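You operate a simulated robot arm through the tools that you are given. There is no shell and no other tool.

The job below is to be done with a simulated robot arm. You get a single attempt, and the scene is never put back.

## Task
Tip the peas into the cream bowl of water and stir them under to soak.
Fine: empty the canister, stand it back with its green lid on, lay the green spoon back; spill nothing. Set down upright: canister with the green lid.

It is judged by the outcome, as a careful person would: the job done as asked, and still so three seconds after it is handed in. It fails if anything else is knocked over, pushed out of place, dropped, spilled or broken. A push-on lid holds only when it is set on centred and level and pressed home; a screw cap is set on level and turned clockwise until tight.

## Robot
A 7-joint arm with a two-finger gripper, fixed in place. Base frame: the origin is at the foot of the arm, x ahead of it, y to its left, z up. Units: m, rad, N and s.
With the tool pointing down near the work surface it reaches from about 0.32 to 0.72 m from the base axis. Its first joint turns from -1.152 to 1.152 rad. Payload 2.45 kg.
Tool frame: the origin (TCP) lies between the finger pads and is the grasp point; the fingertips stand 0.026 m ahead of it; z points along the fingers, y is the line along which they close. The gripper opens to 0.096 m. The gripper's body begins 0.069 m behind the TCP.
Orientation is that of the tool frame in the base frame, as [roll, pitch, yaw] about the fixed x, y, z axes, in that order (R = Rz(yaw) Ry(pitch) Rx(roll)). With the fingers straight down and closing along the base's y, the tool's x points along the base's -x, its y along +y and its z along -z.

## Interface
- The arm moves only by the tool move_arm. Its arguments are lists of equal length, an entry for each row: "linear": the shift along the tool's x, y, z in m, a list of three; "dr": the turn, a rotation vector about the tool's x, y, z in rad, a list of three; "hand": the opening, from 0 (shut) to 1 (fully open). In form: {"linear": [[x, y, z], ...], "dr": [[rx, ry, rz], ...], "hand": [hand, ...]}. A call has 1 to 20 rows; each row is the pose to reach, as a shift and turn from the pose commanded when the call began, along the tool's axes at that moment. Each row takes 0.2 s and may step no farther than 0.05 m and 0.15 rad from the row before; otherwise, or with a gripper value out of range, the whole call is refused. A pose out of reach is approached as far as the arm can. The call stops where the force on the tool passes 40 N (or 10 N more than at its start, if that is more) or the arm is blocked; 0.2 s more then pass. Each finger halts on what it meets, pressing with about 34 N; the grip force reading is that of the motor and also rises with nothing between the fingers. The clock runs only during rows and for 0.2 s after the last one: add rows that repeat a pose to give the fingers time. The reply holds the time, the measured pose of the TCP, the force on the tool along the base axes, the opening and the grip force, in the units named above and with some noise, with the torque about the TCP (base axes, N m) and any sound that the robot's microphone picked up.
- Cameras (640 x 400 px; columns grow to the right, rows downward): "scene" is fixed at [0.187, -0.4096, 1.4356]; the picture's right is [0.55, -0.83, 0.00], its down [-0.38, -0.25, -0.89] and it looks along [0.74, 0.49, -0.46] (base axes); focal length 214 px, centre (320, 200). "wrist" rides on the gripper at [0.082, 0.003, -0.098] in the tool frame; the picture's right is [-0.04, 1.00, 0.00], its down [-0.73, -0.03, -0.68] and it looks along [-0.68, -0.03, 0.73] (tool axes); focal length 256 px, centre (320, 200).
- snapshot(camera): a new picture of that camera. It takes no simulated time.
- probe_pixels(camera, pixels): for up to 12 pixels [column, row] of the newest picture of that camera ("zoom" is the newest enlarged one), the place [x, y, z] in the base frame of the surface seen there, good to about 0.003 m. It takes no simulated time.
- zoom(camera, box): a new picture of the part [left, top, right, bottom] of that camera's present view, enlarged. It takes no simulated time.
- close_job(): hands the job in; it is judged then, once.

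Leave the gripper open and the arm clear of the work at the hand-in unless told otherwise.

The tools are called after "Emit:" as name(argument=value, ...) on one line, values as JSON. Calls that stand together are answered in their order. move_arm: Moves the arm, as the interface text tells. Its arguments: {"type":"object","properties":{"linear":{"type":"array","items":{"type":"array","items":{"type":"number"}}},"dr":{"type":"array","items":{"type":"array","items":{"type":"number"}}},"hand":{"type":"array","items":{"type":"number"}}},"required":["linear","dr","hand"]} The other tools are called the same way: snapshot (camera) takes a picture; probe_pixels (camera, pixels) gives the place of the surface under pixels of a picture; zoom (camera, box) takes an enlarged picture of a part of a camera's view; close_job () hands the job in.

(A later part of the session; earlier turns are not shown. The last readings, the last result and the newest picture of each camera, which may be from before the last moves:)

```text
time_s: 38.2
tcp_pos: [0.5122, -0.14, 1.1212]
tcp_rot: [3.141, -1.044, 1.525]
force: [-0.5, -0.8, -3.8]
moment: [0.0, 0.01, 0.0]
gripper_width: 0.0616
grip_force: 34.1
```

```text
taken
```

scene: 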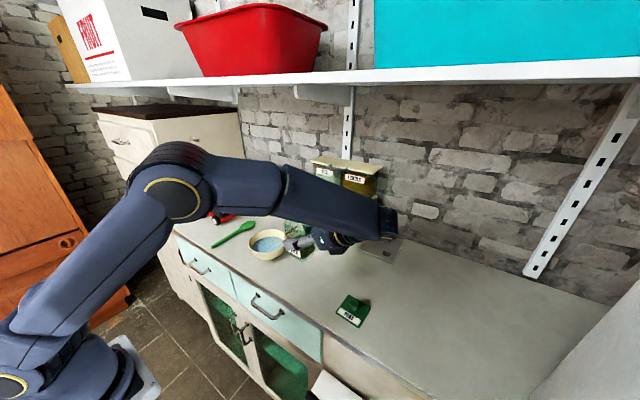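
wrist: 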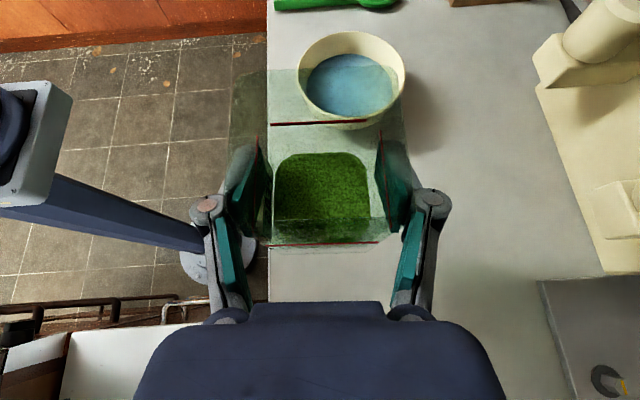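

Canister is lifted level (about 3.8 N). Now I'll carry it upright to above the bowl's far side, TCP (0.600,0.035,1.105); the canister bottom stays at z≈1.058, above the rim 1.003.

Emit:
move_arm(linear=[[0.0108, 0.0114, 0.0233], [0.0216, 0.0227, 0.0465], [0.0324, 0.0341, 0.07], [0.0431, 0.0455, 0.093], [0.0539, 0.0569, 0.1163], [0.0647, 0.0682, 0.14], [0.0755, 0.0796, 0.1628], [0.0755, 0.0796, 0.1628]], dr=[[0, 0, 0], [0, 0, 0], [0, 0, 0], [0, 0, 0], [0, 0, 0], [0, 0, 0], [0, 0, 0], [0, 0, 0]], hand=[0.3, 0.3, 0.3, 0.3, 0.3, 0.3, 0.3, 0.3])

Emit:
snapshot(camera="wrist")

Emit:
snapshot(camera="scene")

```text
time_s: 40.0
tcp_pos: [0.6012, 0.0358, 1.1028]
tcp_rot: [-3.14, -1.045, 1.526]
force: [0.0, -0.9, -4.3]
moment: [-0.01, -0.05, -0.02]
gripper_width: 0.0618
grip_force: 34.1
```

```text
taken
```

wrist: 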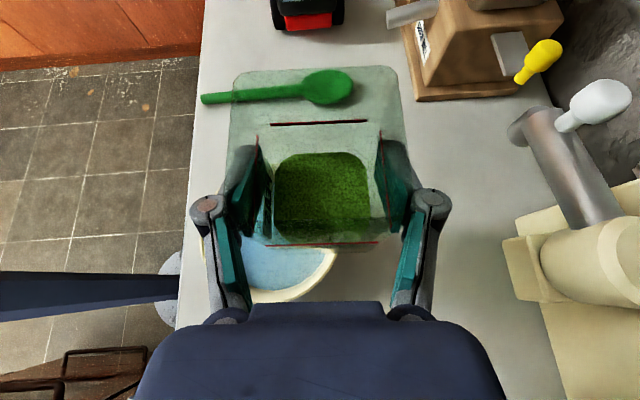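

```text
taken
```

scene: 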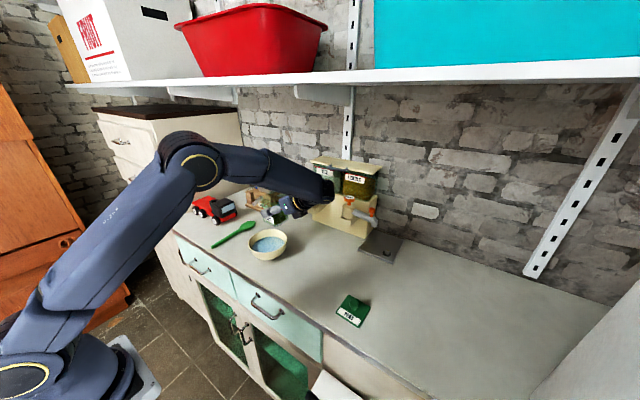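

In position. I'll check the wrist's distance from the tap stand before rolling.

Emit:
probe_pixels(camera="scene", pixels=[[325, 195], [330, 185], [310, 180], [300, 205], [290, 170], [318, 210], [335, 200], [322, 222], [270, 212], [345, 222]])

Emit:
zoom(camera="scene", box=[220, 150, 380, 270])

```text
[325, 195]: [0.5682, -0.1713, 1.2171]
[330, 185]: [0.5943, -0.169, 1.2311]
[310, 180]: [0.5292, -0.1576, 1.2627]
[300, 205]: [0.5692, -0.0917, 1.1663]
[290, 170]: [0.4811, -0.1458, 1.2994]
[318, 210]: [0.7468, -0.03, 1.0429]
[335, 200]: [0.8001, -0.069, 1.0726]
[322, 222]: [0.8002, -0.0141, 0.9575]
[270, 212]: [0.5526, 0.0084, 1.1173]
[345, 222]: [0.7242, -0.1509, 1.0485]
```

```text
3.33 times, centred on (300, 210) of scene
```

zoom: 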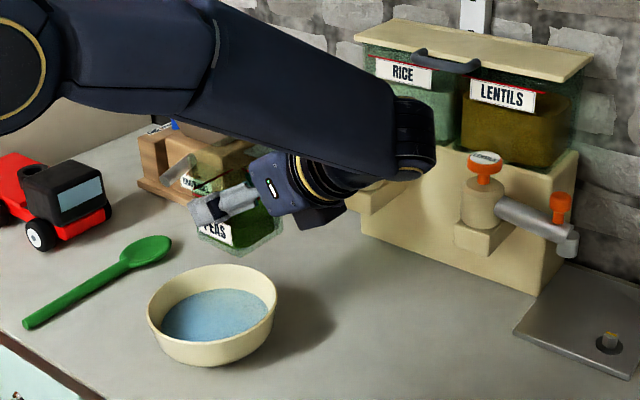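

Clear of the stand. I'll begin tilting the canister toward -x, up to ~0.9 rad, below the pour-out angle.

Emit:
move_arm(linear=[[0, 0, 0], [0, 0, 0], [0, 0, 0], [0, 0, 0], [0, 0, 0], [0, 0, 0], [0, 0, 0], [0, 0, 0]], dr=[[-0.0259, 0, -0.0966], [-0.0518, 0, -0.1932], [-0.0776, 0, -0.2898], [-0.1035, 0, -0.3864], [-0.1294, 0, -0.483], [-0.1553, 0, -0.5795], [-0.1812, 0, -0.6761], [-0.207, 0, -0.7727]], hand=[0.3, 0.3, 0.3, 0.3, 0.3, 0.3, 0.3, 0.3])

Emit:
snapshot(camera="wrist")

Emit:
zoom(camera="scene", box=[220, 150, 380, 270])

```text
time_s: 41.8
tcp_pos: [0.6001, 0.0341, 1.1028]
tcp_rot: [2.119, -0.62, 2.546]
force: [-1.1, 0.2, -3.6]
moment: [-0.04, 0.04, 0.05]
gripper_width: 0.062
grip_force: 34.4
```

```text
taken
```

wrist: 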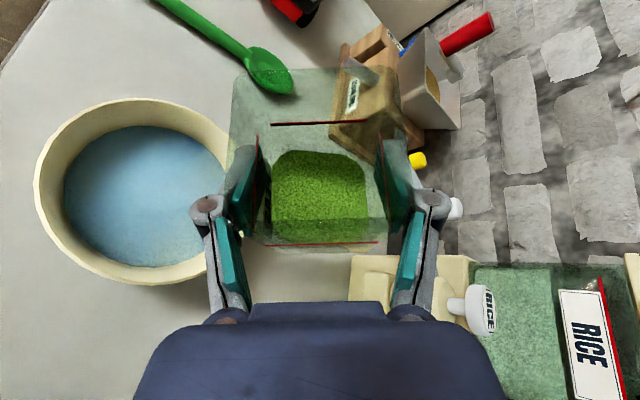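

```text
3.33 times, centred on (300, 210) of scene
```

zoom: 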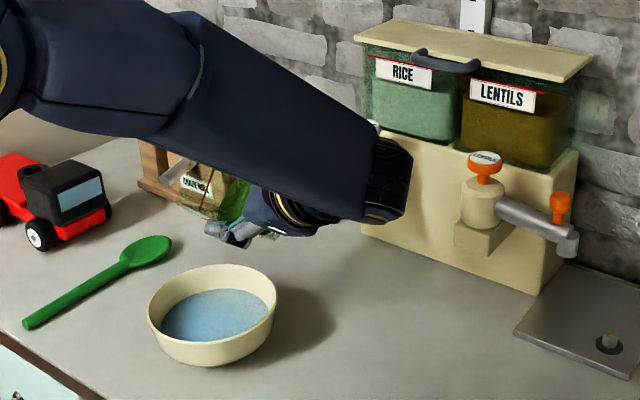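

Tilt is fine and the peas are holding. I'll continue in small steps to θ≈1.1 while lowering 12 mm.

Emit:
move_arm(linear=[[-0.0014, -0.0017, 0.001], [-0.0028, -0.0033, 0.002], [-0.0042, -0.005, 0.003], [-0.0056, -0.0066, 0.004], [-0.007, -0.0083, 0.0051]], dr=[[-0.0155, 0, -0.058], [-0.0311, 0, -0.1159], [-0.0466, 0, -0.1739], [-0.0621, 0, -0.2318], [-0.0776, 0, -0.2898]], hand=[0.3, 0.3, 0.3, 0.3, 0.3])

Emit:
snapshot(camera="wrist")

Emit:
zoom(camera="scene", box=[220, 180, 340, 270])

```text
time_s: 43.0
tcp_pos: [0.601, 0.0354, 1.0919]
tcp_rot: [1.972, -0.364, 2.696]
force: [0.2, 0.4, -4.0]
moment: [0.0, 0.05, -0.02]
gripper_width: 0.062
grip_force: 33.8
```

```text
taken
```

wrist: 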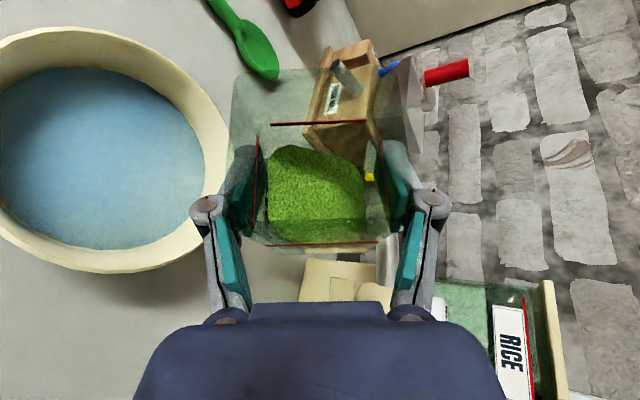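

```text
4.44 times, centred on (280, 225) of scene
```

zoom: 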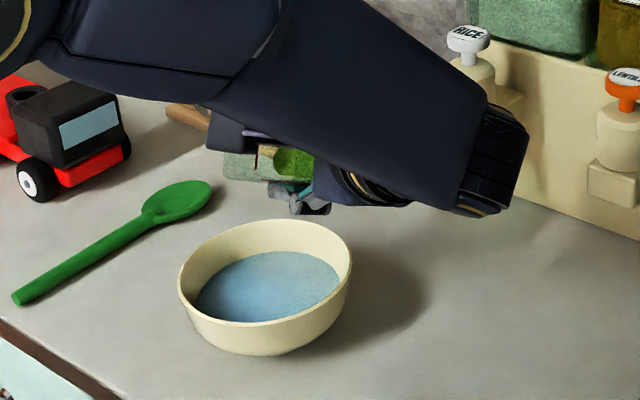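

No peas out yet. Continuing to θ≈1.4.

Emit:
move_arm(linear=[[0, 0, 0], [0, 0, 0], [0, 0, 0], [0, 0, 0], [0, 0, 0]], dr=[[-0.0155, 0, -0.058], [-0.0311, 0, -0.1159], [-0.0466, 0, -0.1739], [-0.0621, 0, -0.2318], [-0.0776, 0, -0.2898]], hand=[0.3, 0.3, 0.3, 0.3, 0.3])

Emit:
snapshot(camera="wrist")

Emit:
zoom(camera="scene", box=[220, 180, 340, 270])

```text
time_s: 44.2
tcp_pos: [0.6005, 0.0358, 1.0918]
tcp_rot: [1.871, -0.09, 2.798]
force: [0.3, 0.4, -3.5]
moment: [0.04, 0.05, -0.01]
gripper_width: 0.0613
grip_force: 34.1
```

```text
taken
```

wrist: 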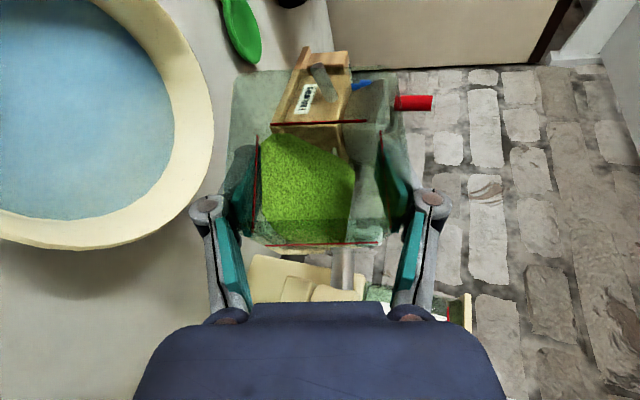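

```text
4.44 times, centred on (280, 225) of scene
```

zoom: 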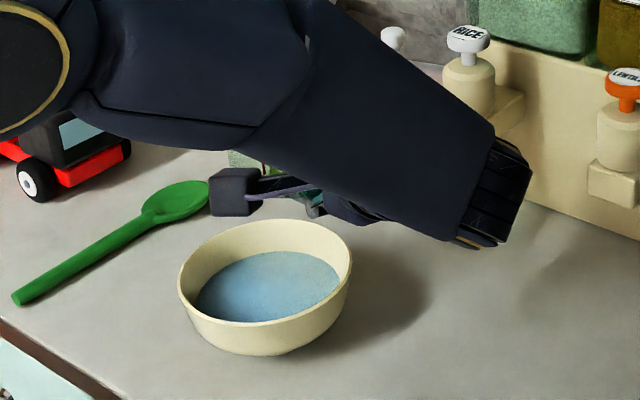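

The peas have slid to the lip side. Now into the pouring range slowly: θ 1.4→1.6.

Emit:
move_arm(linear=[[0, 0, 0], [0, 0, 0], [0, 0, 0], [0, 0, 0], [0, 0, 0]], dr=[[-0.0104, 0, -0.0386], [-0.0207, 0, -0.0773], [-0.0311, 0, -0.1159], [-0.0414, 0, -0.1545], [-0.0518, 0, -0.1932]], hand=[0.3, 0.3, 0.3, 0.3, 0.3])

Emit:
snapshot(camera="wrist")

Emit:
zoom(camera="scene", box=[220, 180, 340, 270])

```text
time_s: 45.4
tcp_pos: [0.6006, 0.0342, 1.0928]
tcp_rot: [1.819, 0.098, 2.851]
force: [-0.3, 1.2, -3.9]
moment: [-0.04, 0.06, 0.02]
gripper_width: 0.0614
grip_force: 34.4
```

```text
taken
```

wrist: 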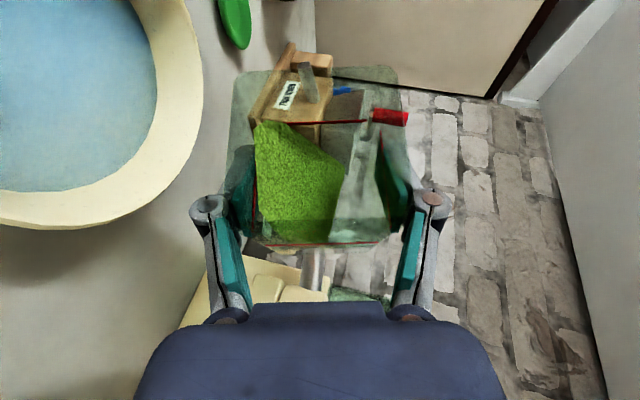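

```text
4.44 times, centred on (280, 225) of scene
```

zoom: 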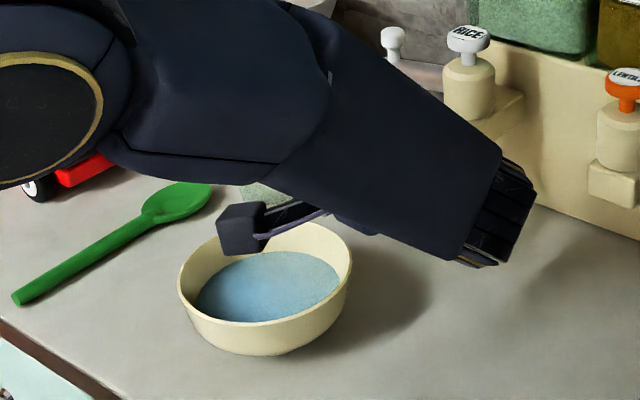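

Peas are nearing the rim but not out. Continuing 1.6→1.75 slowly.

Emit:
move_arm(linear=[[0, 0, 0], [0, 0, 0], [0, 0, 0], [0, 0, 0], [0, 0, 0]], dr=[[-0.0078, 0, -0.029], [-0.0155, 0, -0.058], [-0.0233, 0, -0.0869], [-0.0311, 0, -0.1159], [-0.0388, 0, -0.1449]], hand=[0.3, 0.3, 0.3, 0.3, 0.3])

Emit:
snapshot(camera="wrist")

Emit:
zoom(camera="scene", box=[220, 180, 340, 270])

```text
time_s: 46.6
tcp_pos: [0.6007, 0.0348, 1.0904]
tcp_rot: [1.784, 0.236, 2.885]
force: [-0.6, -0.7, -4.0]
moment: [-0.05, -0.01, 0.03]
gripper_width: 0.0618
grip_force: 34.1
```

```text
taken
```

wrist: 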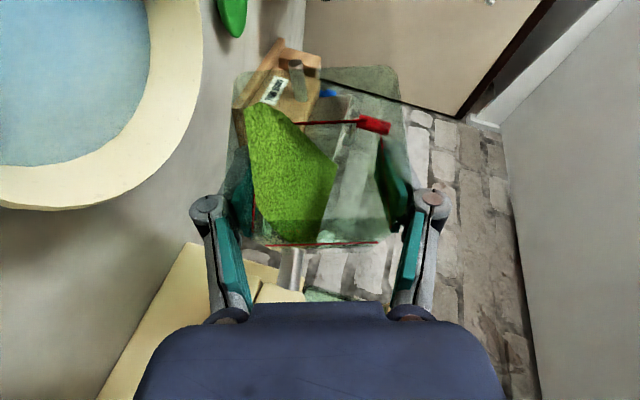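

```text
4.44 times, centred on (280, 225) of scene
```

zoom: 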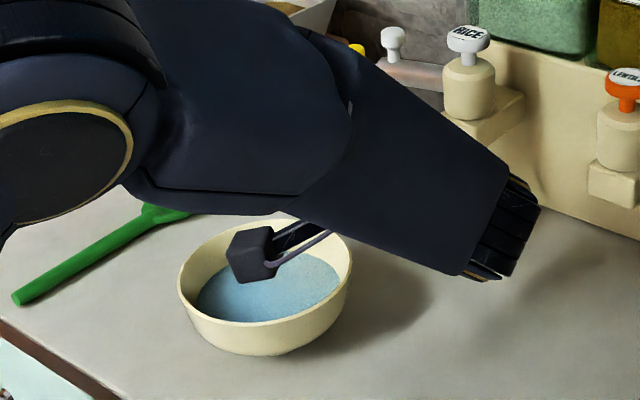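

Before continuing I'll check the elbow/forearm position.

Emit:
snapshot(camera="scene")

Emit:
probe_pixels(camera="scene", pixels=[[230, 210], [240, 175], [260, 195], [290, 200], [310, 225], [315, 210], [268, 235], [200, 160], [285, 180], [250, 215]])

```text
taken
```

scene: 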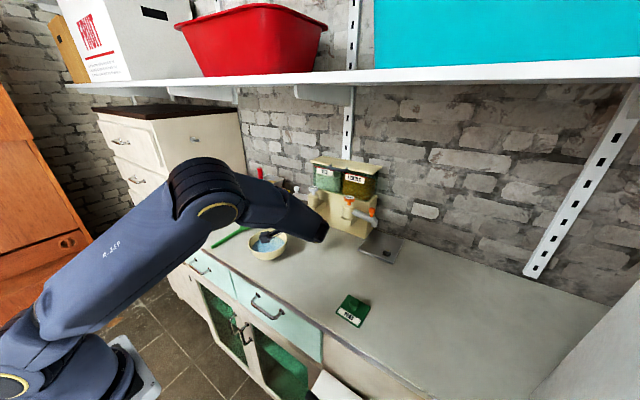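

```text
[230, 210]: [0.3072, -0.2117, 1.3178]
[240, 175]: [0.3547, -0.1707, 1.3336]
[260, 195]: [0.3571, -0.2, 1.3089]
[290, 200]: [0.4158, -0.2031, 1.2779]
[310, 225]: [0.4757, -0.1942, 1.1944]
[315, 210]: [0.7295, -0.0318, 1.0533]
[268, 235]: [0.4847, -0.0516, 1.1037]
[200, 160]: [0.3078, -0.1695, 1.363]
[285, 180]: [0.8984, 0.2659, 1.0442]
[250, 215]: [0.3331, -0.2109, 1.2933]
```

Elbow is high and clear. Continue tilting 1.75→1.95.

Emit:
move_arm(linear=[[0, 0, 0], [0, 0, 0], [0, 0, 0], [0, 0, 0], [0, 0, 0], [0, 0, 0]], dr=[[-0.0104, 0, -0.0386], [-0.0207, 0, -0.0773], [-0.0311, 0, -0.1159], [-0.0414, 0, -0.1545], [-0.0518, 0, -0.1932], [-0.0518, 0, -0.1932]], hand=[0.3, 0.3, 0.3, 0.3, 0.3, 0.3])

Emit:
snapshot(camera="wrist")

Emit:
zoom(camera="scene", box=[220, 180, 340, 270])

```text
time_s: 48.0
tcp_pos: [0.6003, 0.0361, 1.0917]
tcp_rot: [1.749, 0.425, 2.922]
force: [0.8, 0.0, -4.4]
moment: [-0.01, 0.05, 0.01]
gripper_width: 0.0618
grip_force: 33.8
```

```text
taken
```

wrist: 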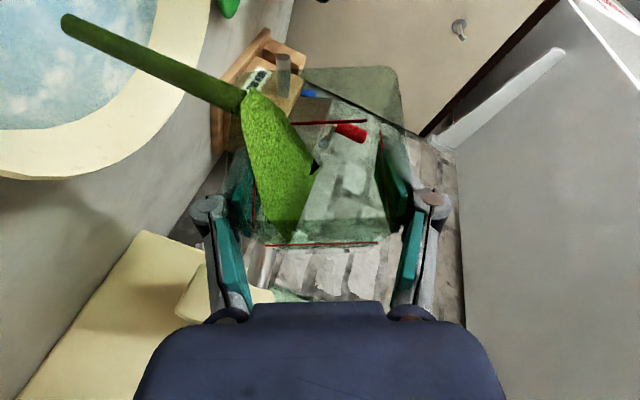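

```text
4.44 times, centred on (280, 225) of scene
```

zoom: 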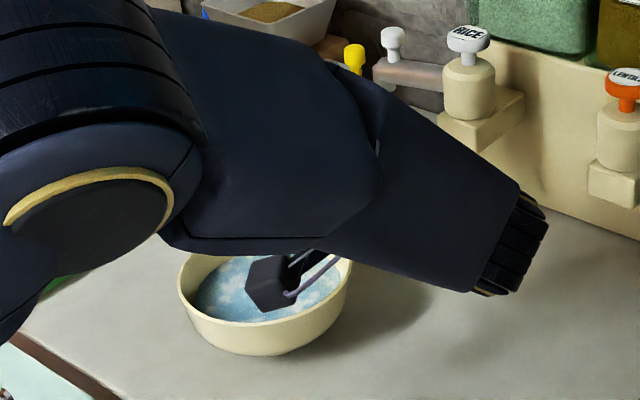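

The peas are now streaming into the bowl. I'll check where the stream lands.

Emit:
probe_pixels(camera="wrist", pixels=[[68, 24], [120, 50], [200, 85], [240, 100], [40, 60], [130, 100], [180, 60], [100, 150]])

```text
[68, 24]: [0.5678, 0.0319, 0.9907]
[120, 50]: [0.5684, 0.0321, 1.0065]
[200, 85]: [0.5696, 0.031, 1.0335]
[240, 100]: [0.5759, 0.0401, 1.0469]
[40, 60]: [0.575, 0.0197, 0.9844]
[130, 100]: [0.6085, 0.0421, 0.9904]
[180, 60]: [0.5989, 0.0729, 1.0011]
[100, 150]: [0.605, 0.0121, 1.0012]
```

The stream lands at (0.568,0.032), practically bowl centre. I'll hold this tilt for a while, then look.

Emit:
move_arm(linear=[[0, 0, 0], [0, 0, 0], [0, 0, 0], [0, 0, 0], [0, 0, 0], [0, 0, 0], [0, 0, 0], [0, 0, 0]], dr=[[0, 0, 0], [0, 0, 0], [0, 0, 0], [0, 0, 0], [0, 0, 0], [0, 0, 0], [0, 0, 0], [0, 0, 0]], hand=[0.3, 0.3, 0.3, 0.3, 0.3, 0.3, 0.3, 0.3])

Emit:
snapshot(camera="wrist")

Emit:
zoom(camera="scene", box=[220, 180, 340, 270])

```text
time_s: 49.8
tcp_pos: [0.5998, 0.0347, 1.0913]
tcp_rot: [1.748, 0.426, 2.922]
force: [0.2, 0.4, -3.6]
moment: [-0.03, 0.03, -0.03]
gripper_width: 0.0614
grip_force: 34.7
```

```text
taken
```

wrist: 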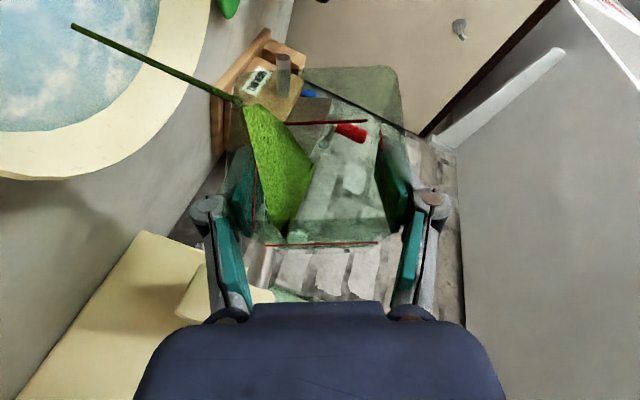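

```text
4.44 times, centred on (280, 225) of scene
```

zoom: 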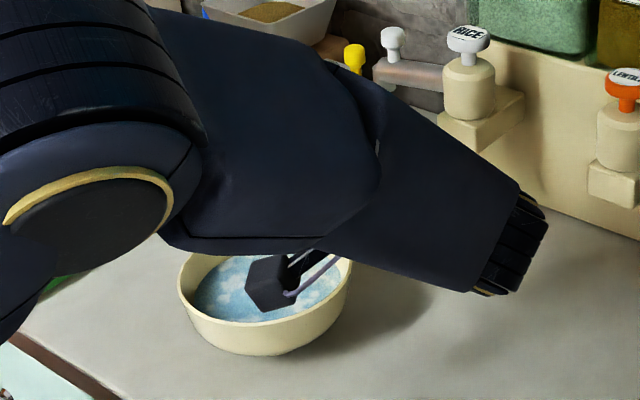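

The stream thins out as the peas settle. Tilt a bit further, slowly (1.95→2.1), with holds.

Emit:
move_arm(linear=[[0, 0, 0], [0, 0, 0], [0, 0, 0], [0, 0, 0], [0, 0, 0], [0, 0, 0], [0, 0, 0], [0, 0, 0], [0, 0, 0], [0, 0, 0]], dr=[[-0.0065, 0, -0.0241], [-0.0129, 0, -0.0483], [-0.0194, 0, -0.0724], [-0.0259, 0, -0.0966], [-0.0324, 0, -0.1207], [-0.0388, 0, -0.1449], [-0.0388, 0, -0.1449], [-0.0388, 0, -0.1449], [-0.0388, 0, -0.1449], [-0.0388, 0, -0.1449]], hand=[0.3, 0.3, 0.3, 0.3, 0.3, 0.3, 0.3, 0.3, 0.3, 0.3])

Emit:
snapshot(camera="wrist")

Emit:
probe_pixels(camera="wrist", pixels=[[68, 24], [120, 50], [200, 85]])

Emit:
zoom(camera="scene", box=[220, 180, 340, 270])

```text
time_s: 52.0
tcp_pos: [0.6005, 0.0363, 1.0911]
tcp_rot: [1.72, 0.569, 2.949]
force: [1.4, 0.4, -2.7]
moment: [0.0, 0.03, 0.04]
gripper_width: 0.0619
grip_force: 34.6
```

```text
taken
```

wrist: 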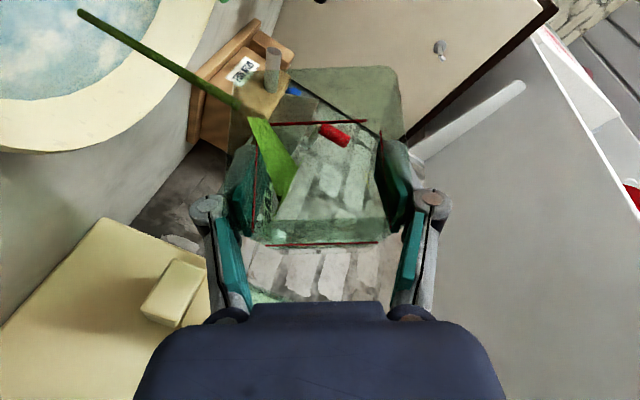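

```text
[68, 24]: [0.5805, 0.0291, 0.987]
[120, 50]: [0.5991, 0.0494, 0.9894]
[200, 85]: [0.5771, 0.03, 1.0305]
```

```text
4.44 times, centred on (280, 225) of scene
```

zoom: 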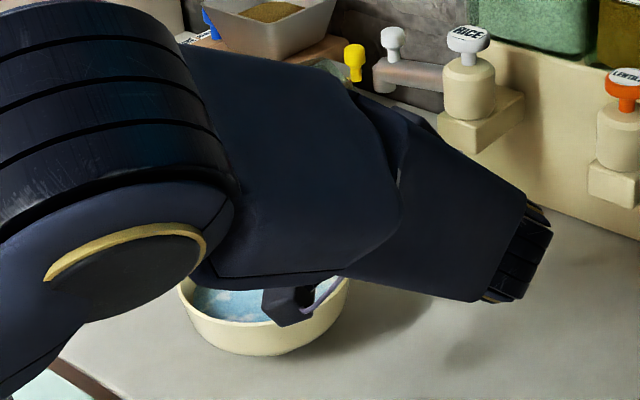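

Nearly empty (weight down). I'll tilt further to θ≈2.35 while shifting 15 mm toward -x so the stream stays central.

Emit:
move_arm(linear=[[0.0025, 0.0015, -0.0007], [0.005, 0.003, -0.0014], [0.0075, 0.0046, -0.002], [0.01, 0.006, -0.0027], [0.0125, 0.0076, -0.0034], [0.0125, 0.0076, -0.0034], [0.0125, 0.0076, -0.0034], [0.0125, 0.0076, -0.0034], [0.0125, 0.0076, -0.0034], [0.0125, 0.0076, -0.0034]], dr=[[-0.0104, 0, -0.0386], [-0.0207, 0, -0.0773], [-0.0311, 0, -0.1159], [-0.0414, 0, -0.1545], [-0.0518, 0, -0.1932], [-0.0647, 0, -0.2415], [-0.0647, 0, -0.2415], [-0.0647, 0, -0.2415], [-0.0647, 0, -0.2415], [-0.0647, 0, -0.2415]], hand=[0.3, 0.3, 0.3, 0.3, 0.3, 0.3, 0.3, 0.3, 0.3, 0.3])

Emit:
snapshot(camera="wrist")

Emit:
zoom(camera="scene", box=[220, 180, 340, 270])

```text
time_s: 54.2
tcp_pos: [0.5852, 0.0362, 1.0909]
tcp_rot: [1.683, 0.808, 2.991]
force: [0.7, -0.4, -3.1]
moment: [-0.06, 0.06, 0.0]
gripper_width: 0.0616
grip_force: 33.9
```

```text
taken
```

wrist: 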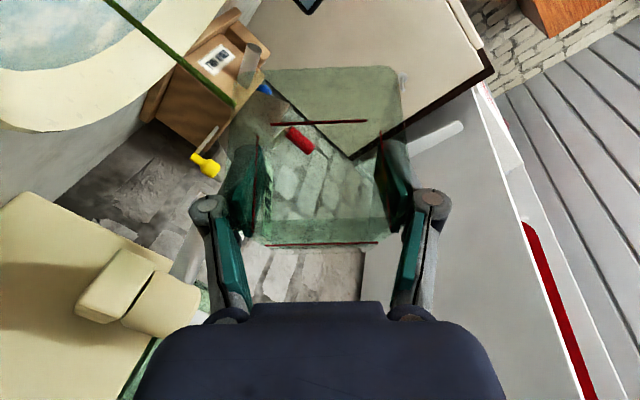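

```text
4.44 times, centred on (280, 225) of scene
```

zoom: 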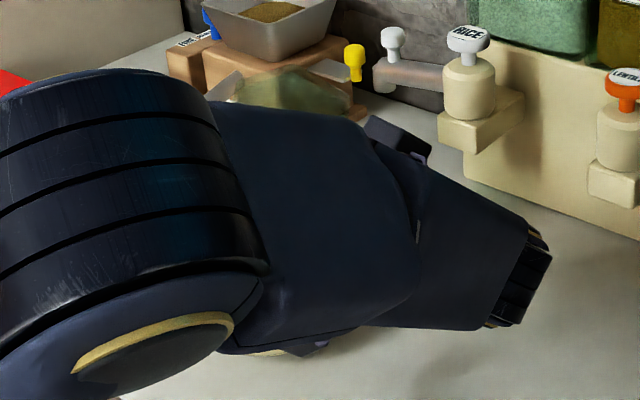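

The canister looks empty with just a thin last trickle. Hold ~2 s for it to finish.

Emit:
move_arm(linear=[[0, 0, 0], [0, 0, 0], [0, 0, 0], [0, 0, 0], [0, 0, 0], [0, 0, 0], [0, 0, 0], [0, 0, 0], [0, 0, 0], [0, 0, 0]], dr=[[0, 0, 0], [0, 0, 0], [0, 0, 0], [0, 0, 0], [0, 0, 0], [0, 0, 0], [0, 0, 0], [0, 0, 0], [0, 0, 0], [0, 0, 0]], hand=[0.3, 0.3, 0.3, 0.3, 0.3, 0.3, 0.3, 0.3, 0.3, 0.3])

Emit:
snapshot(camera="wrist")

Emit:
zoom(camera="wrist", box=[200, 50, 440, 260])

```text
time_s: 56.4
tcp_pos: [0.5847, 0.0358, 1.0914]
tcp_rot: [1.683, 0.808, 2.991]
force: [0.0, 0.7, -2.7]
moment: [0.0, 0.01, -0.02]
gripper_width: 0.0615
grip_force: 34.3
```

```text
taken
```

wrist: 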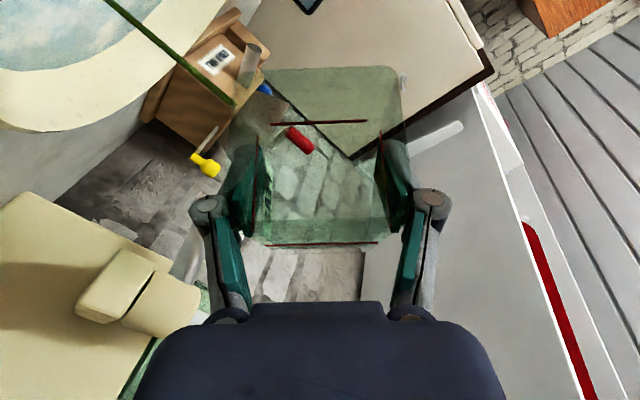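

```text
1.90 times, centred on (320, 155) of wrist
```

zoom: 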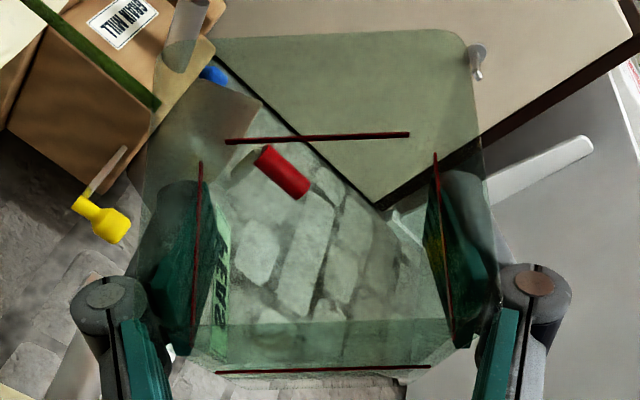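

Still a thin trickle. I'll tip a little more (θ→2.55), raising 12 mm to keep the camera clear of the bowl, and wait.

Emit:
move_arm(linear=[[-0.002, 0.002, -0.0002], [-0.004, 0.004, -0.0004], [-0.006, 0.006, -0.0006], [-0.0087, 0.0082, -0.0009], [-0.0087, 0.0082, -0.0009], [-0.0087, 0.0082, -0.0009], [-0.0087, 0.0082, -0.0009], [-0.0087, 0.0082, -0.0009], [-0.0087, 0.0082, -0.0009], [-0.0087, 0.0082, -0.0009], [-0.0087, 0.0082, -0.0009], [-0.0087, 0.0082, -0.0009], [-0.0087, 0.0082, -0.0009]], dr=[[-0.0129, 0, -0.0483], [-0.0259, 0, -0.0966], [-0.0388, 0, -0.1449], [-0.0518, 0, -0.1932], [-0.0518, 0, -0.1932], [-0.0518, 0, -0.1932], [-0.0518, 0, -0.1932], [-0.0518, 0, -0.1932], [-0.0518, 0, -0.1932], [-0.0518, 0, -0.1932], [-0.0518, 0, -0.1932], [-0.0518, 0, -0.1932], [-0.0518, 0, -0.1932]], hand=[0.3, 0.3, 0.3, 0.3, 0.3, 0.3, 0.3, 0.3, 0.3, 0.3, 0.3, 0.3, 0.3])

Emit:
snapshot(camera="wrist")

Emit:
snapshot(camera="scene")

```text
time_s: 59.2
tcp_pos: [0.5857, 0.0353, 1.1038]
tcp_rot: [1.652, 1.001, 3.02]
force: [0.0, 0.2, -3.8]
moment: [0.03, 0.01, -0.04]
gripper_width: 0.0615
grip_force: 34.2
```

```text
taken
```

wrist: 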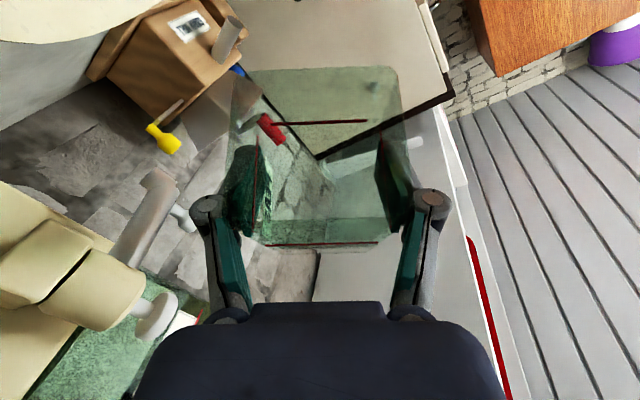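

```text
taken
```

scene: 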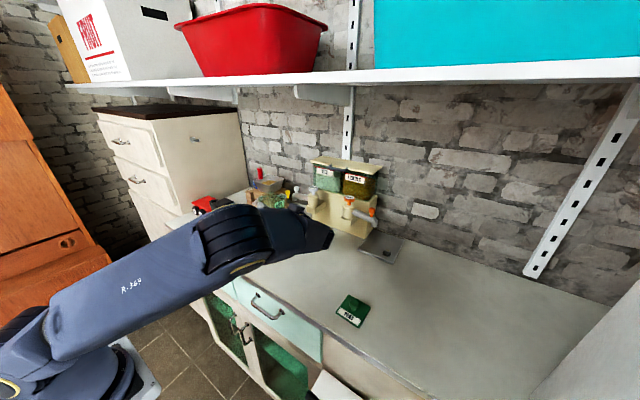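

The flow has stopped and the canister is empty. Rolling it back upright over the bowl.

Emit:
move_arm(linear=[[0, 0, 0], [0, 0, 0], [0, 0, 0], [0, 0, 0], [0, 0, 0], [0, 0, 0], [0, 0, 0], [0, 0, 0], [0, 0, 0], [0, 0, 0], [0, 0, 0], [0, 0, 0], [0, 0, 0], [0, 0, 0], [0, 0, 0], [0, 0, 0], [0, 0, 0], [0, 0, 0]], dr=[[0.0388, 0, 0.1449], [0.0776, 0, 0.2898], [0.1165, 0, 0.4347], [0.1553, 0, 0.5795], [0.1941, 0, 0.7244], [0.2329, 0, 0.8693], [0.2717, 0, 1.0142], [0.3106, 0, 1.1591], [0.3494, 0, 1.304], [0.3882, 0, 1.4489], [0.427, 0, 1.5937], [0.4658, 0, 1.7386], [0.5047, 0, 1.8835], [0.5435, 0, 2.0284], [0.5823, 0, 2.1733], [0.6211, 0, 2.3182], [0.66, 0, 2.4631], [0.66, 0, 2.4631]], hand=[0.3, 0.3, 0.3, 0.3, 0.3, 0.3, 0.3, 0.3, 0.3, 0.3, 0.3, 0.3, 0.3, 0.3, 0.3, 0.3, 0.3, 0.3])

Emit:
snapshot(camera="wrist")

Emit:
snapshot(camera="scene")

```text
time_s: 63.0
tcp_pos: [0.5856, 0.0358, 1.1028]
tcp_rot: [-3.137, -1.045, 1.522]
force: [1.2, 0.6, -3.3]
moment: [-0.01, -0.02, -0.01]
gripper_width: 0.0618
grip_force: 34.4
```

```text
taken
```

wrist: 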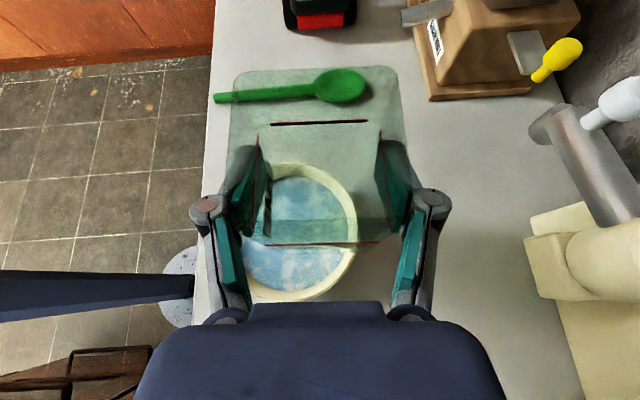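

```text
taken
```

scene: 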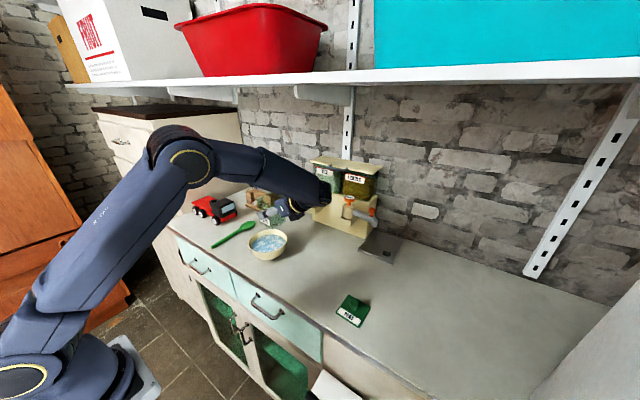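

The canister is upright and empty; water holds the peas. I'll carry it back to its old spot and stop ~6 mm above the counter.

Emit:
move_arm(linear=[[-0.0178, -0.0125, -0.0308], [-0.0356, -0.0251, -0.0617], [-0.0534, -0.0376, -0.0925], [-0.0712, -0.0502, -0.1234], [-0.089, -0.0627, -0.1542], [-0.12, -0.0627, -0.1363], [-0.15, -0.0627, -0.119], [-0.1756, -0.0627, -0.1042], [-0.1756, -0.0627, -0.1042]], dr=[[0, 0, 0], [0, 0, 0], [0, 0, 0], [0, 0, 0], [0, 0, 0], [0, 0, 0], [0, 0, 0], [0, 0, 0], [0, 0, 0]], hand=[0.3, 0.3, 0.3, 0.3, 0.3, 0.3, 0.3, 0.3, 0.3])

Emit:
snapshot(camera="wrist")

Emit:
zoom(camera="scene", box=[220, 200, 360, 300])

```text
time_s: 65.0
tcp_pos: [0.5123, -0.1375, 1.0046]
tcp_rot: [3.139, -1.045, 1.527]
force: [-0.5, -0.2, -3.0]
moment: [0.0, -0.01, -0.02]
gripper_width: 0.0617
grip_force: 33.1
```

```text
taken
```

wrist: 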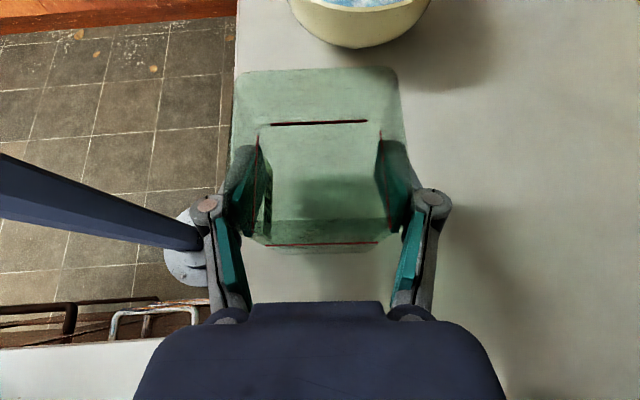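

```text
4.00 times, centred on (290, 250) of scene
```

zoom: 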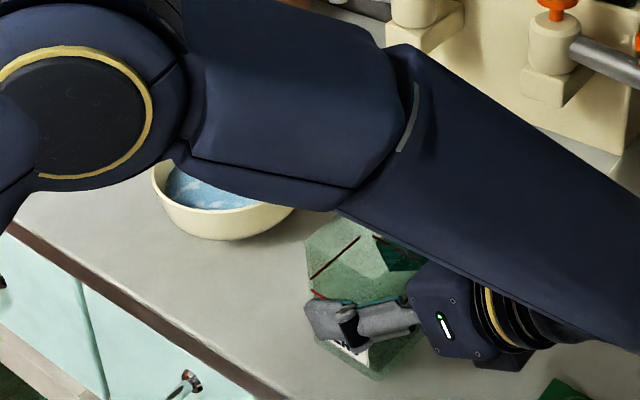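

It's just above its place. Lowering in 2 mm steps.

Emit:
move_arm(linear=[[-0.0017, 0.0005, 0.001], [-0.0035, 0.001, 0.002], [-0.0052, 0.001, 0.003], [-0.0065, 0.001, 0.00375]], dr=[[0, 0, 0], [0, 0, 0], [0, 0, 0], [0, 0, 0]], hand=[0.3, 0.3, 0.3, 0.3])

```text
time_s: 66.0
tcp_pos: [0.5153, -0.1385, 0.9975]
tcp_rot: [3.135, -1.047, 1.53]
force: [-4.4, -2.3, 17.3]
moment: [-0.32, 0.22, 0.06]
gripper_width: 0.0614
grip_force: 33.6
```

Contact felt (17 N). I'll back up ~0.8 mm, then open slowly.

Emit:
move_arm(linear=[[0.0007, 0, -0.0004], [0.0007, 0, -0.0004]], dr=[[0, 0, 0], [0, 0, 0]], hand=[0.3, 0.3])

```text
time_s: 66.6
tcp_pos: [0.5159, -0.1384, 0.9991]
tcp_rot: [3.139, -1.047, 1.528]
force: [-5.4, -2.8, 22.3]
moment: [0.3, 0.15, 0.14]
gripper_width: 0.0614
grip_force: 33.9
```

Force is still 22 N; raise another 1.5 mm.

Emit:
move_arm(linear=[[0.0013, 0, -0.00075], [0.0013, 0, -0.00075]], dr=[[0, 0, 0], [0, 0, 0]], hand=[0.3, 0.3])

```text
time_s: 67.2
tcp_pos: [0.5155, -0.1379, 0.9976]
tcp_rot: [-3.139, -1.043, 1.528]
force: [-3.2, -0.2, 5.8]
moment: [0.28, -0.15, 0.08]
gripper_width: 0.0614
grip_force: 34.2
```

Now 5.8 N. Open the fingers gently to release.

Emit:
move_arm(linear=[[0, 0, 0], [0, 0, 0], [0, 0, 0], [0, 0, 0], [0, 0, 0]], dr=[[0, 0, 0], [0, 0, 0], [0, 0, 0], [0, 0, 0], [0, 0, 0]], hand=[0.7, 0.8, 0.9, 0.95, 0.95])

Emit:
snapshot(camera="wrist")

```text
time_s: 68.4
tcp_pos: [0.5158, -0.1393, 0.9991]
tcp_rot: [3.14, -1.044, 1.527]
force: [-0.1, -0.5, 0.5]
moment: [0.0, 0.0, 0.01]
gripper_width: 0.0914
grip_force: 0.1
```

```text
taken
```

wrist: 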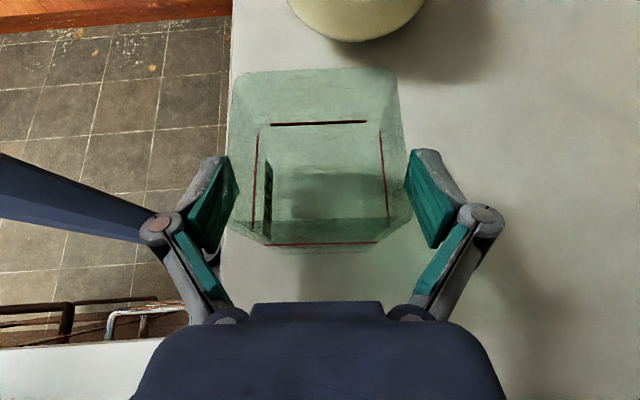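

Released, standing level. The left finger is close to the canister, so I'll shift 3 mm left and back straight out along the tool axis, then rise.

Emit:
move_arm(linear=[[0, -0.003, 0], [0, -0.003, -0.02], [0, -0.003, -0.06], [0, -0.003, -0.1], [0.02, -0.003, -0.13], [0.06, -0.003, -0.15], [0.1, -0.003, -0.17], [0.14, -0.003, -0.19]], dr=[[0, 0, 0], [0, 0, 0], [0, 0, 0], [0, 0, 0], [0, 0, 0], [0, 0, 0], [0, 0, 0], [0, 0, 0]], hand=[0.95, 0.95, 0.95, 0.95, 0.95, 0.95, 0.95, 0.95])

Emit:
snapshot(camera="wrist")

Emit:
snapshot(camera="scene")

```text
time_s: 70.2
tcp_pos: [0.5081, -0.2332, 1.1921]
tcp_rot: [-3.138, -1.044, 1.521]
force: [-0.7, 0.1, -0.6]
moment: [0.0, 0.04, -0.01]
gripper_width: 0.0913
grip_force: 0.0
out of reach, approached as far as the arm can: row 8
```

```text
taken
```

wrist: 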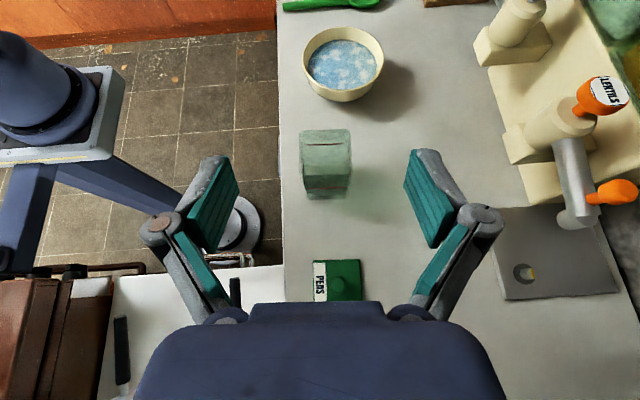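

```text
taken
```

scene: 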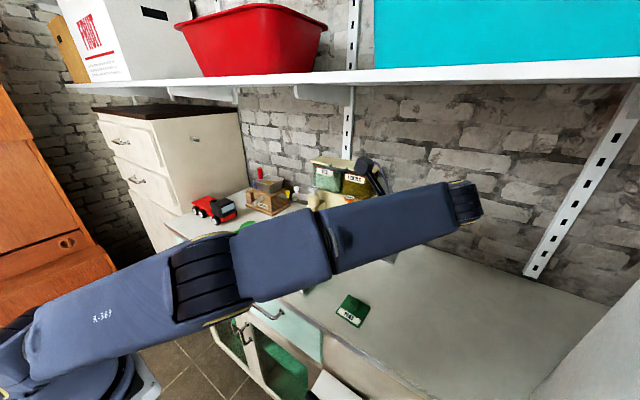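

Let me zoom on the bowl and canister to check for spills.

Emit:
zoom(camera="wrist", box=[280, 10, 420, 210])

Emit:
move_arm(linear=[[0, 0, 0], [0, 0, 0], [0, 0, 0], [0, 0, 0], [0, 0, 0], [0, 0, 0], [0, 0, 0], [0, 0, 0]], dr=[[0, -0.14, 0], [0, -0.28, 0], [0, -0.42, 0], [0, -0.56, 0], [0, -0.7, 0], [0, -0.84, 0], [0, -0.95, 0], [0, -1.045, 0]], hand=[0.6, 0.6, 0.6, 0.6, 0.6, 0.6, 0.6, 0.6])

Emit:
snapshot(camera="wrist")

```text
2.00 times, centred on (350, 110) of wrist
```

zoom: 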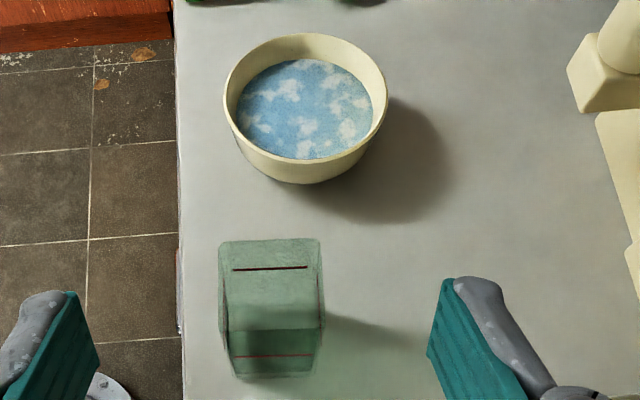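

```text
time_s: 72.0
tcp_pos: [0.5076, -0.2355, 1.1926]
tcp_rot: [-3.141, 0.001, 1.523]
force: [1.3, -1.0, -0.4]
moment: [0.0, 0.0, 0.01]
gripper_width: 0.0576
grip_force: 0.1
```

```text
taken
```

wrist: 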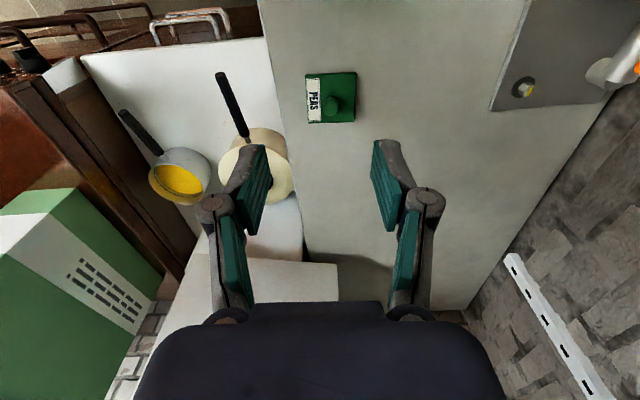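

No spills visible. Now I'll turn the tool back (-1.549 rad) and move above the lid at (0.517,-0.287).

Emit:
move_arm(linear=[[-0.005, 0.001, 0], [-0.01, 0.002, 0], [-0.015, 0.003, 0], [-0.02, 0.005, 0], [-0.025, 0.006, 0.01], [-0.03, 0.007, 0.02], [-0.035, 0.008, 0.03], [-0.04, 0.009, 0.04], [-0.045, 0.01, 0.05], [-0.05, 0.011, 0.06], [-0.051, 0.012, 0.07]], dr=[[0, 0, -0.141], [0, 0, -0.282], [0, 0, -0.423], [0, 0, -0.564], [0, 0, -0.705], [0, 0, -0.846], [0, 0, -0.987], [0, 0, -1.128], [0, 0, -1.269], [0, 0, -1.41], [0, 0, -1.549]], hand=[0.6, 0.6, 0.6, 0.6, 0.6, 0.6, 0.6, 0.6, 0.6, 0.6, 0.6])

Emit:
snapshot(camera="wrist")

Emit:
snapshot(camera="scene")

```text
time_s: 74.4
tcp_pos: [0.5179, -0.2851, 1.1219]
tcp_rot: [3.14, 0.002, 3.077]
force: [-0.5, 0.7, -0.4]
moment: [-0.01, 0.0, 0.02]
gripper_width: 0.0576
grip_force: 0.0
```

```text
taken
```

wrist: 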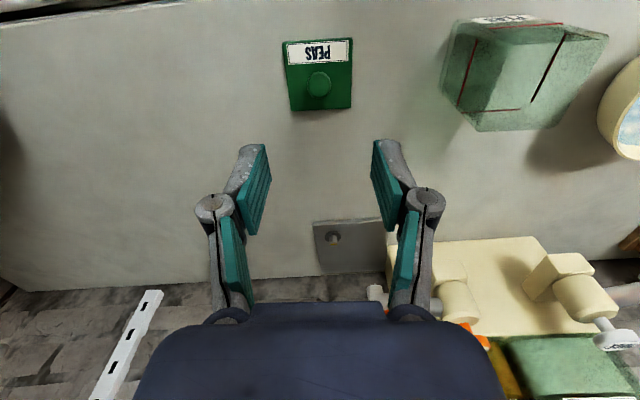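

```text
taken
```

scene: 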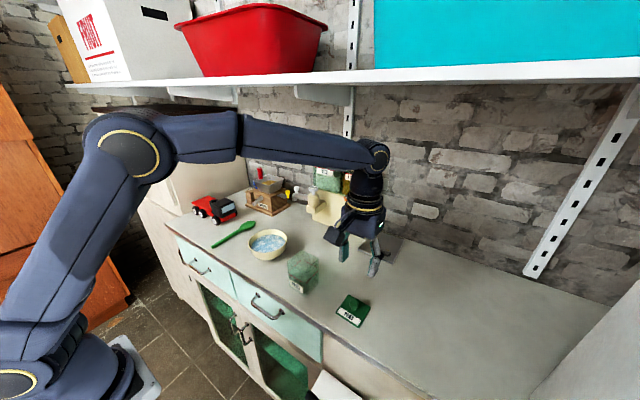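

Let me zoom to measure the lid and the canister mouth positions precisely.

Emit:
zoom(camera="wrist", box=[270, 20, 370, 120])

Emit:
probe_pixels(camera="zoom", pixels=[[85, 130], [520, 125], [120, 560], [510, 560], [320, 400], [260, 400], [375, 395], [320, 440]])

Emit:
zoom(camera="scene", box=[280, 243, 328, 299])

```text
4.00 times, centred on (320, 70) of wrist
```

zoom: 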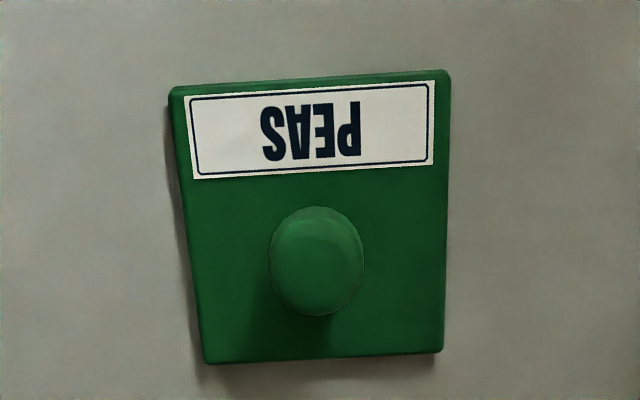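

```text
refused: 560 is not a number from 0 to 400
```

```text
7.14 times, centred on (304, 271) of scene
```

zoom: 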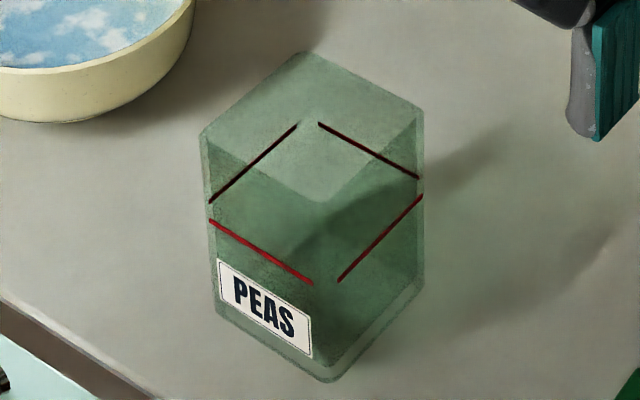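

The canister stands upright, shifted a few mm left in this view. I'll probe its rim corners and label in this scene zoom.

Emit:
probe_pixels(camera="zoom", pixels=[[303, 56], [206, 133], [421, 112], [325, 202], [325, 375], [222, 262], [310, 318], [310, 352], [222, 298], [215, 225], [415, 270], [265, 170]])

Emit:
zoom(camera="wrist", box=[270, 20, 370, 120])

Emit:
probe_pixels(camera="zoom", pixels=[[178, 93], [445, 78], [210, 355], [436, 347], [316, 262], [278, 270], [355, 270], [318, 300]])

```text
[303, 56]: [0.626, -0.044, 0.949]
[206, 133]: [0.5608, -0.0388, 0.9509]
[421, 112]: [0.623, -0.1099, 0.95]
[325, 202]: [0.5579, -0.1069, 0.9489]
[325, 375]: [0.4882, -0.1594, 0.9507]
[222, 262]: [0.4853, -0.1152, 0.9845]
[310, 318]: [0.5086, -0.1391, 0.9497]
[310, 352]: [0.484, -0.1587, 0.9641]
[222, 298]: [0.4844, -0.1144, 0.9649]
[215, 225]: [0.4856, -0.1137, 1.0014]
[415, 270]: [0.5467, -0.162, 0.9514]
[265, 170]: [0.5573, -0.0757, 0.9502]
```

```text
4.00 times, centred on (320, 70) of wrist
```

zoom: 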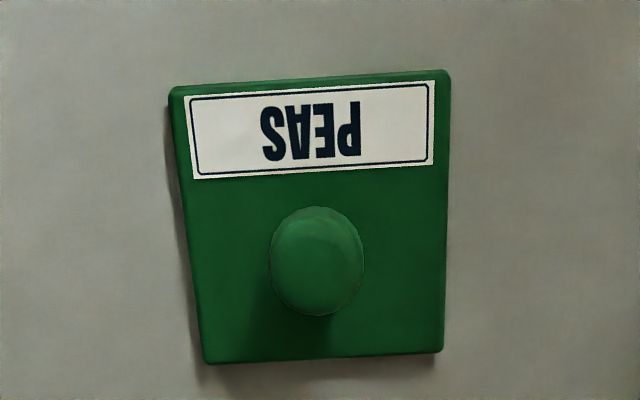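

```text
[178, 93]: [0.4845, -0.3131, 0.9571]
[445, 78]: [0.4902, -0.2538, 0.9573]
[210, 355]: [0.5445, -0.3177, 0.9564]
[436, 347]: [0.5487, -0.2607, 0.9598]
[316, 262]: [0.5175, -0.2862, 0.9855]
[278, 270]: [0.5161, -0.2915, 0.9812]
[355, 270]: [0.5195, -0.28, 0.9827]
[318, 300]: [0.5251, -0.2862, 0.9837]
```

Transparent glass doesn't probe well. I'll move above the canister at z≈1.17 to see its mouth from the wrist camera and compute its centre by projection.

Emit:
move_arm(linear=[[0.003, 0.03, -0.03], [0.006, 0.07, -0.048], [0.009, 0.11, -0.048], [0.0125, 0.1465, -0.048], [0.0125, 0.1465, -0.048]], dr=[[0, 0, 0], [0, 0, 0], [0, 0, 0], [0, 0, 0], [0, 0, 0]], hand=[0.6, 0.6, 0.6, 0.6, 0.6])

Emit:
snapshot(camera="wrist")

Emit:
zoom(camera="wrist", box=[270, 30, 380, 140])

```text
time_s: 75.6
tcp_pos: [0.5167, -0.1393, 1.1716]
tcp_rot: [-3.142, -0.001, 3.073]
force: [0.5, 0.5, -0.2]
moment: [-0.02, -0.04, -0.01]
gripper_width: 0.0575
grip_force: 0.0
```

```text
taken
```

wrist: 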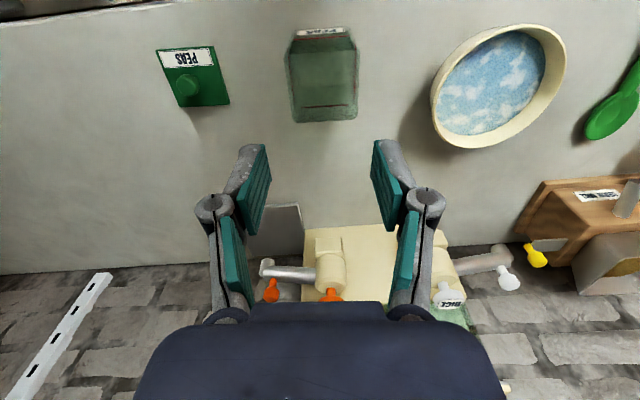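

```text
3.64 times, centred on (325, 85) of wrist
```

zoom: 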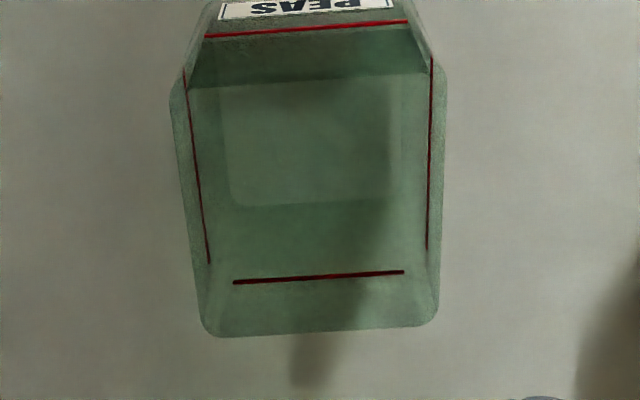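

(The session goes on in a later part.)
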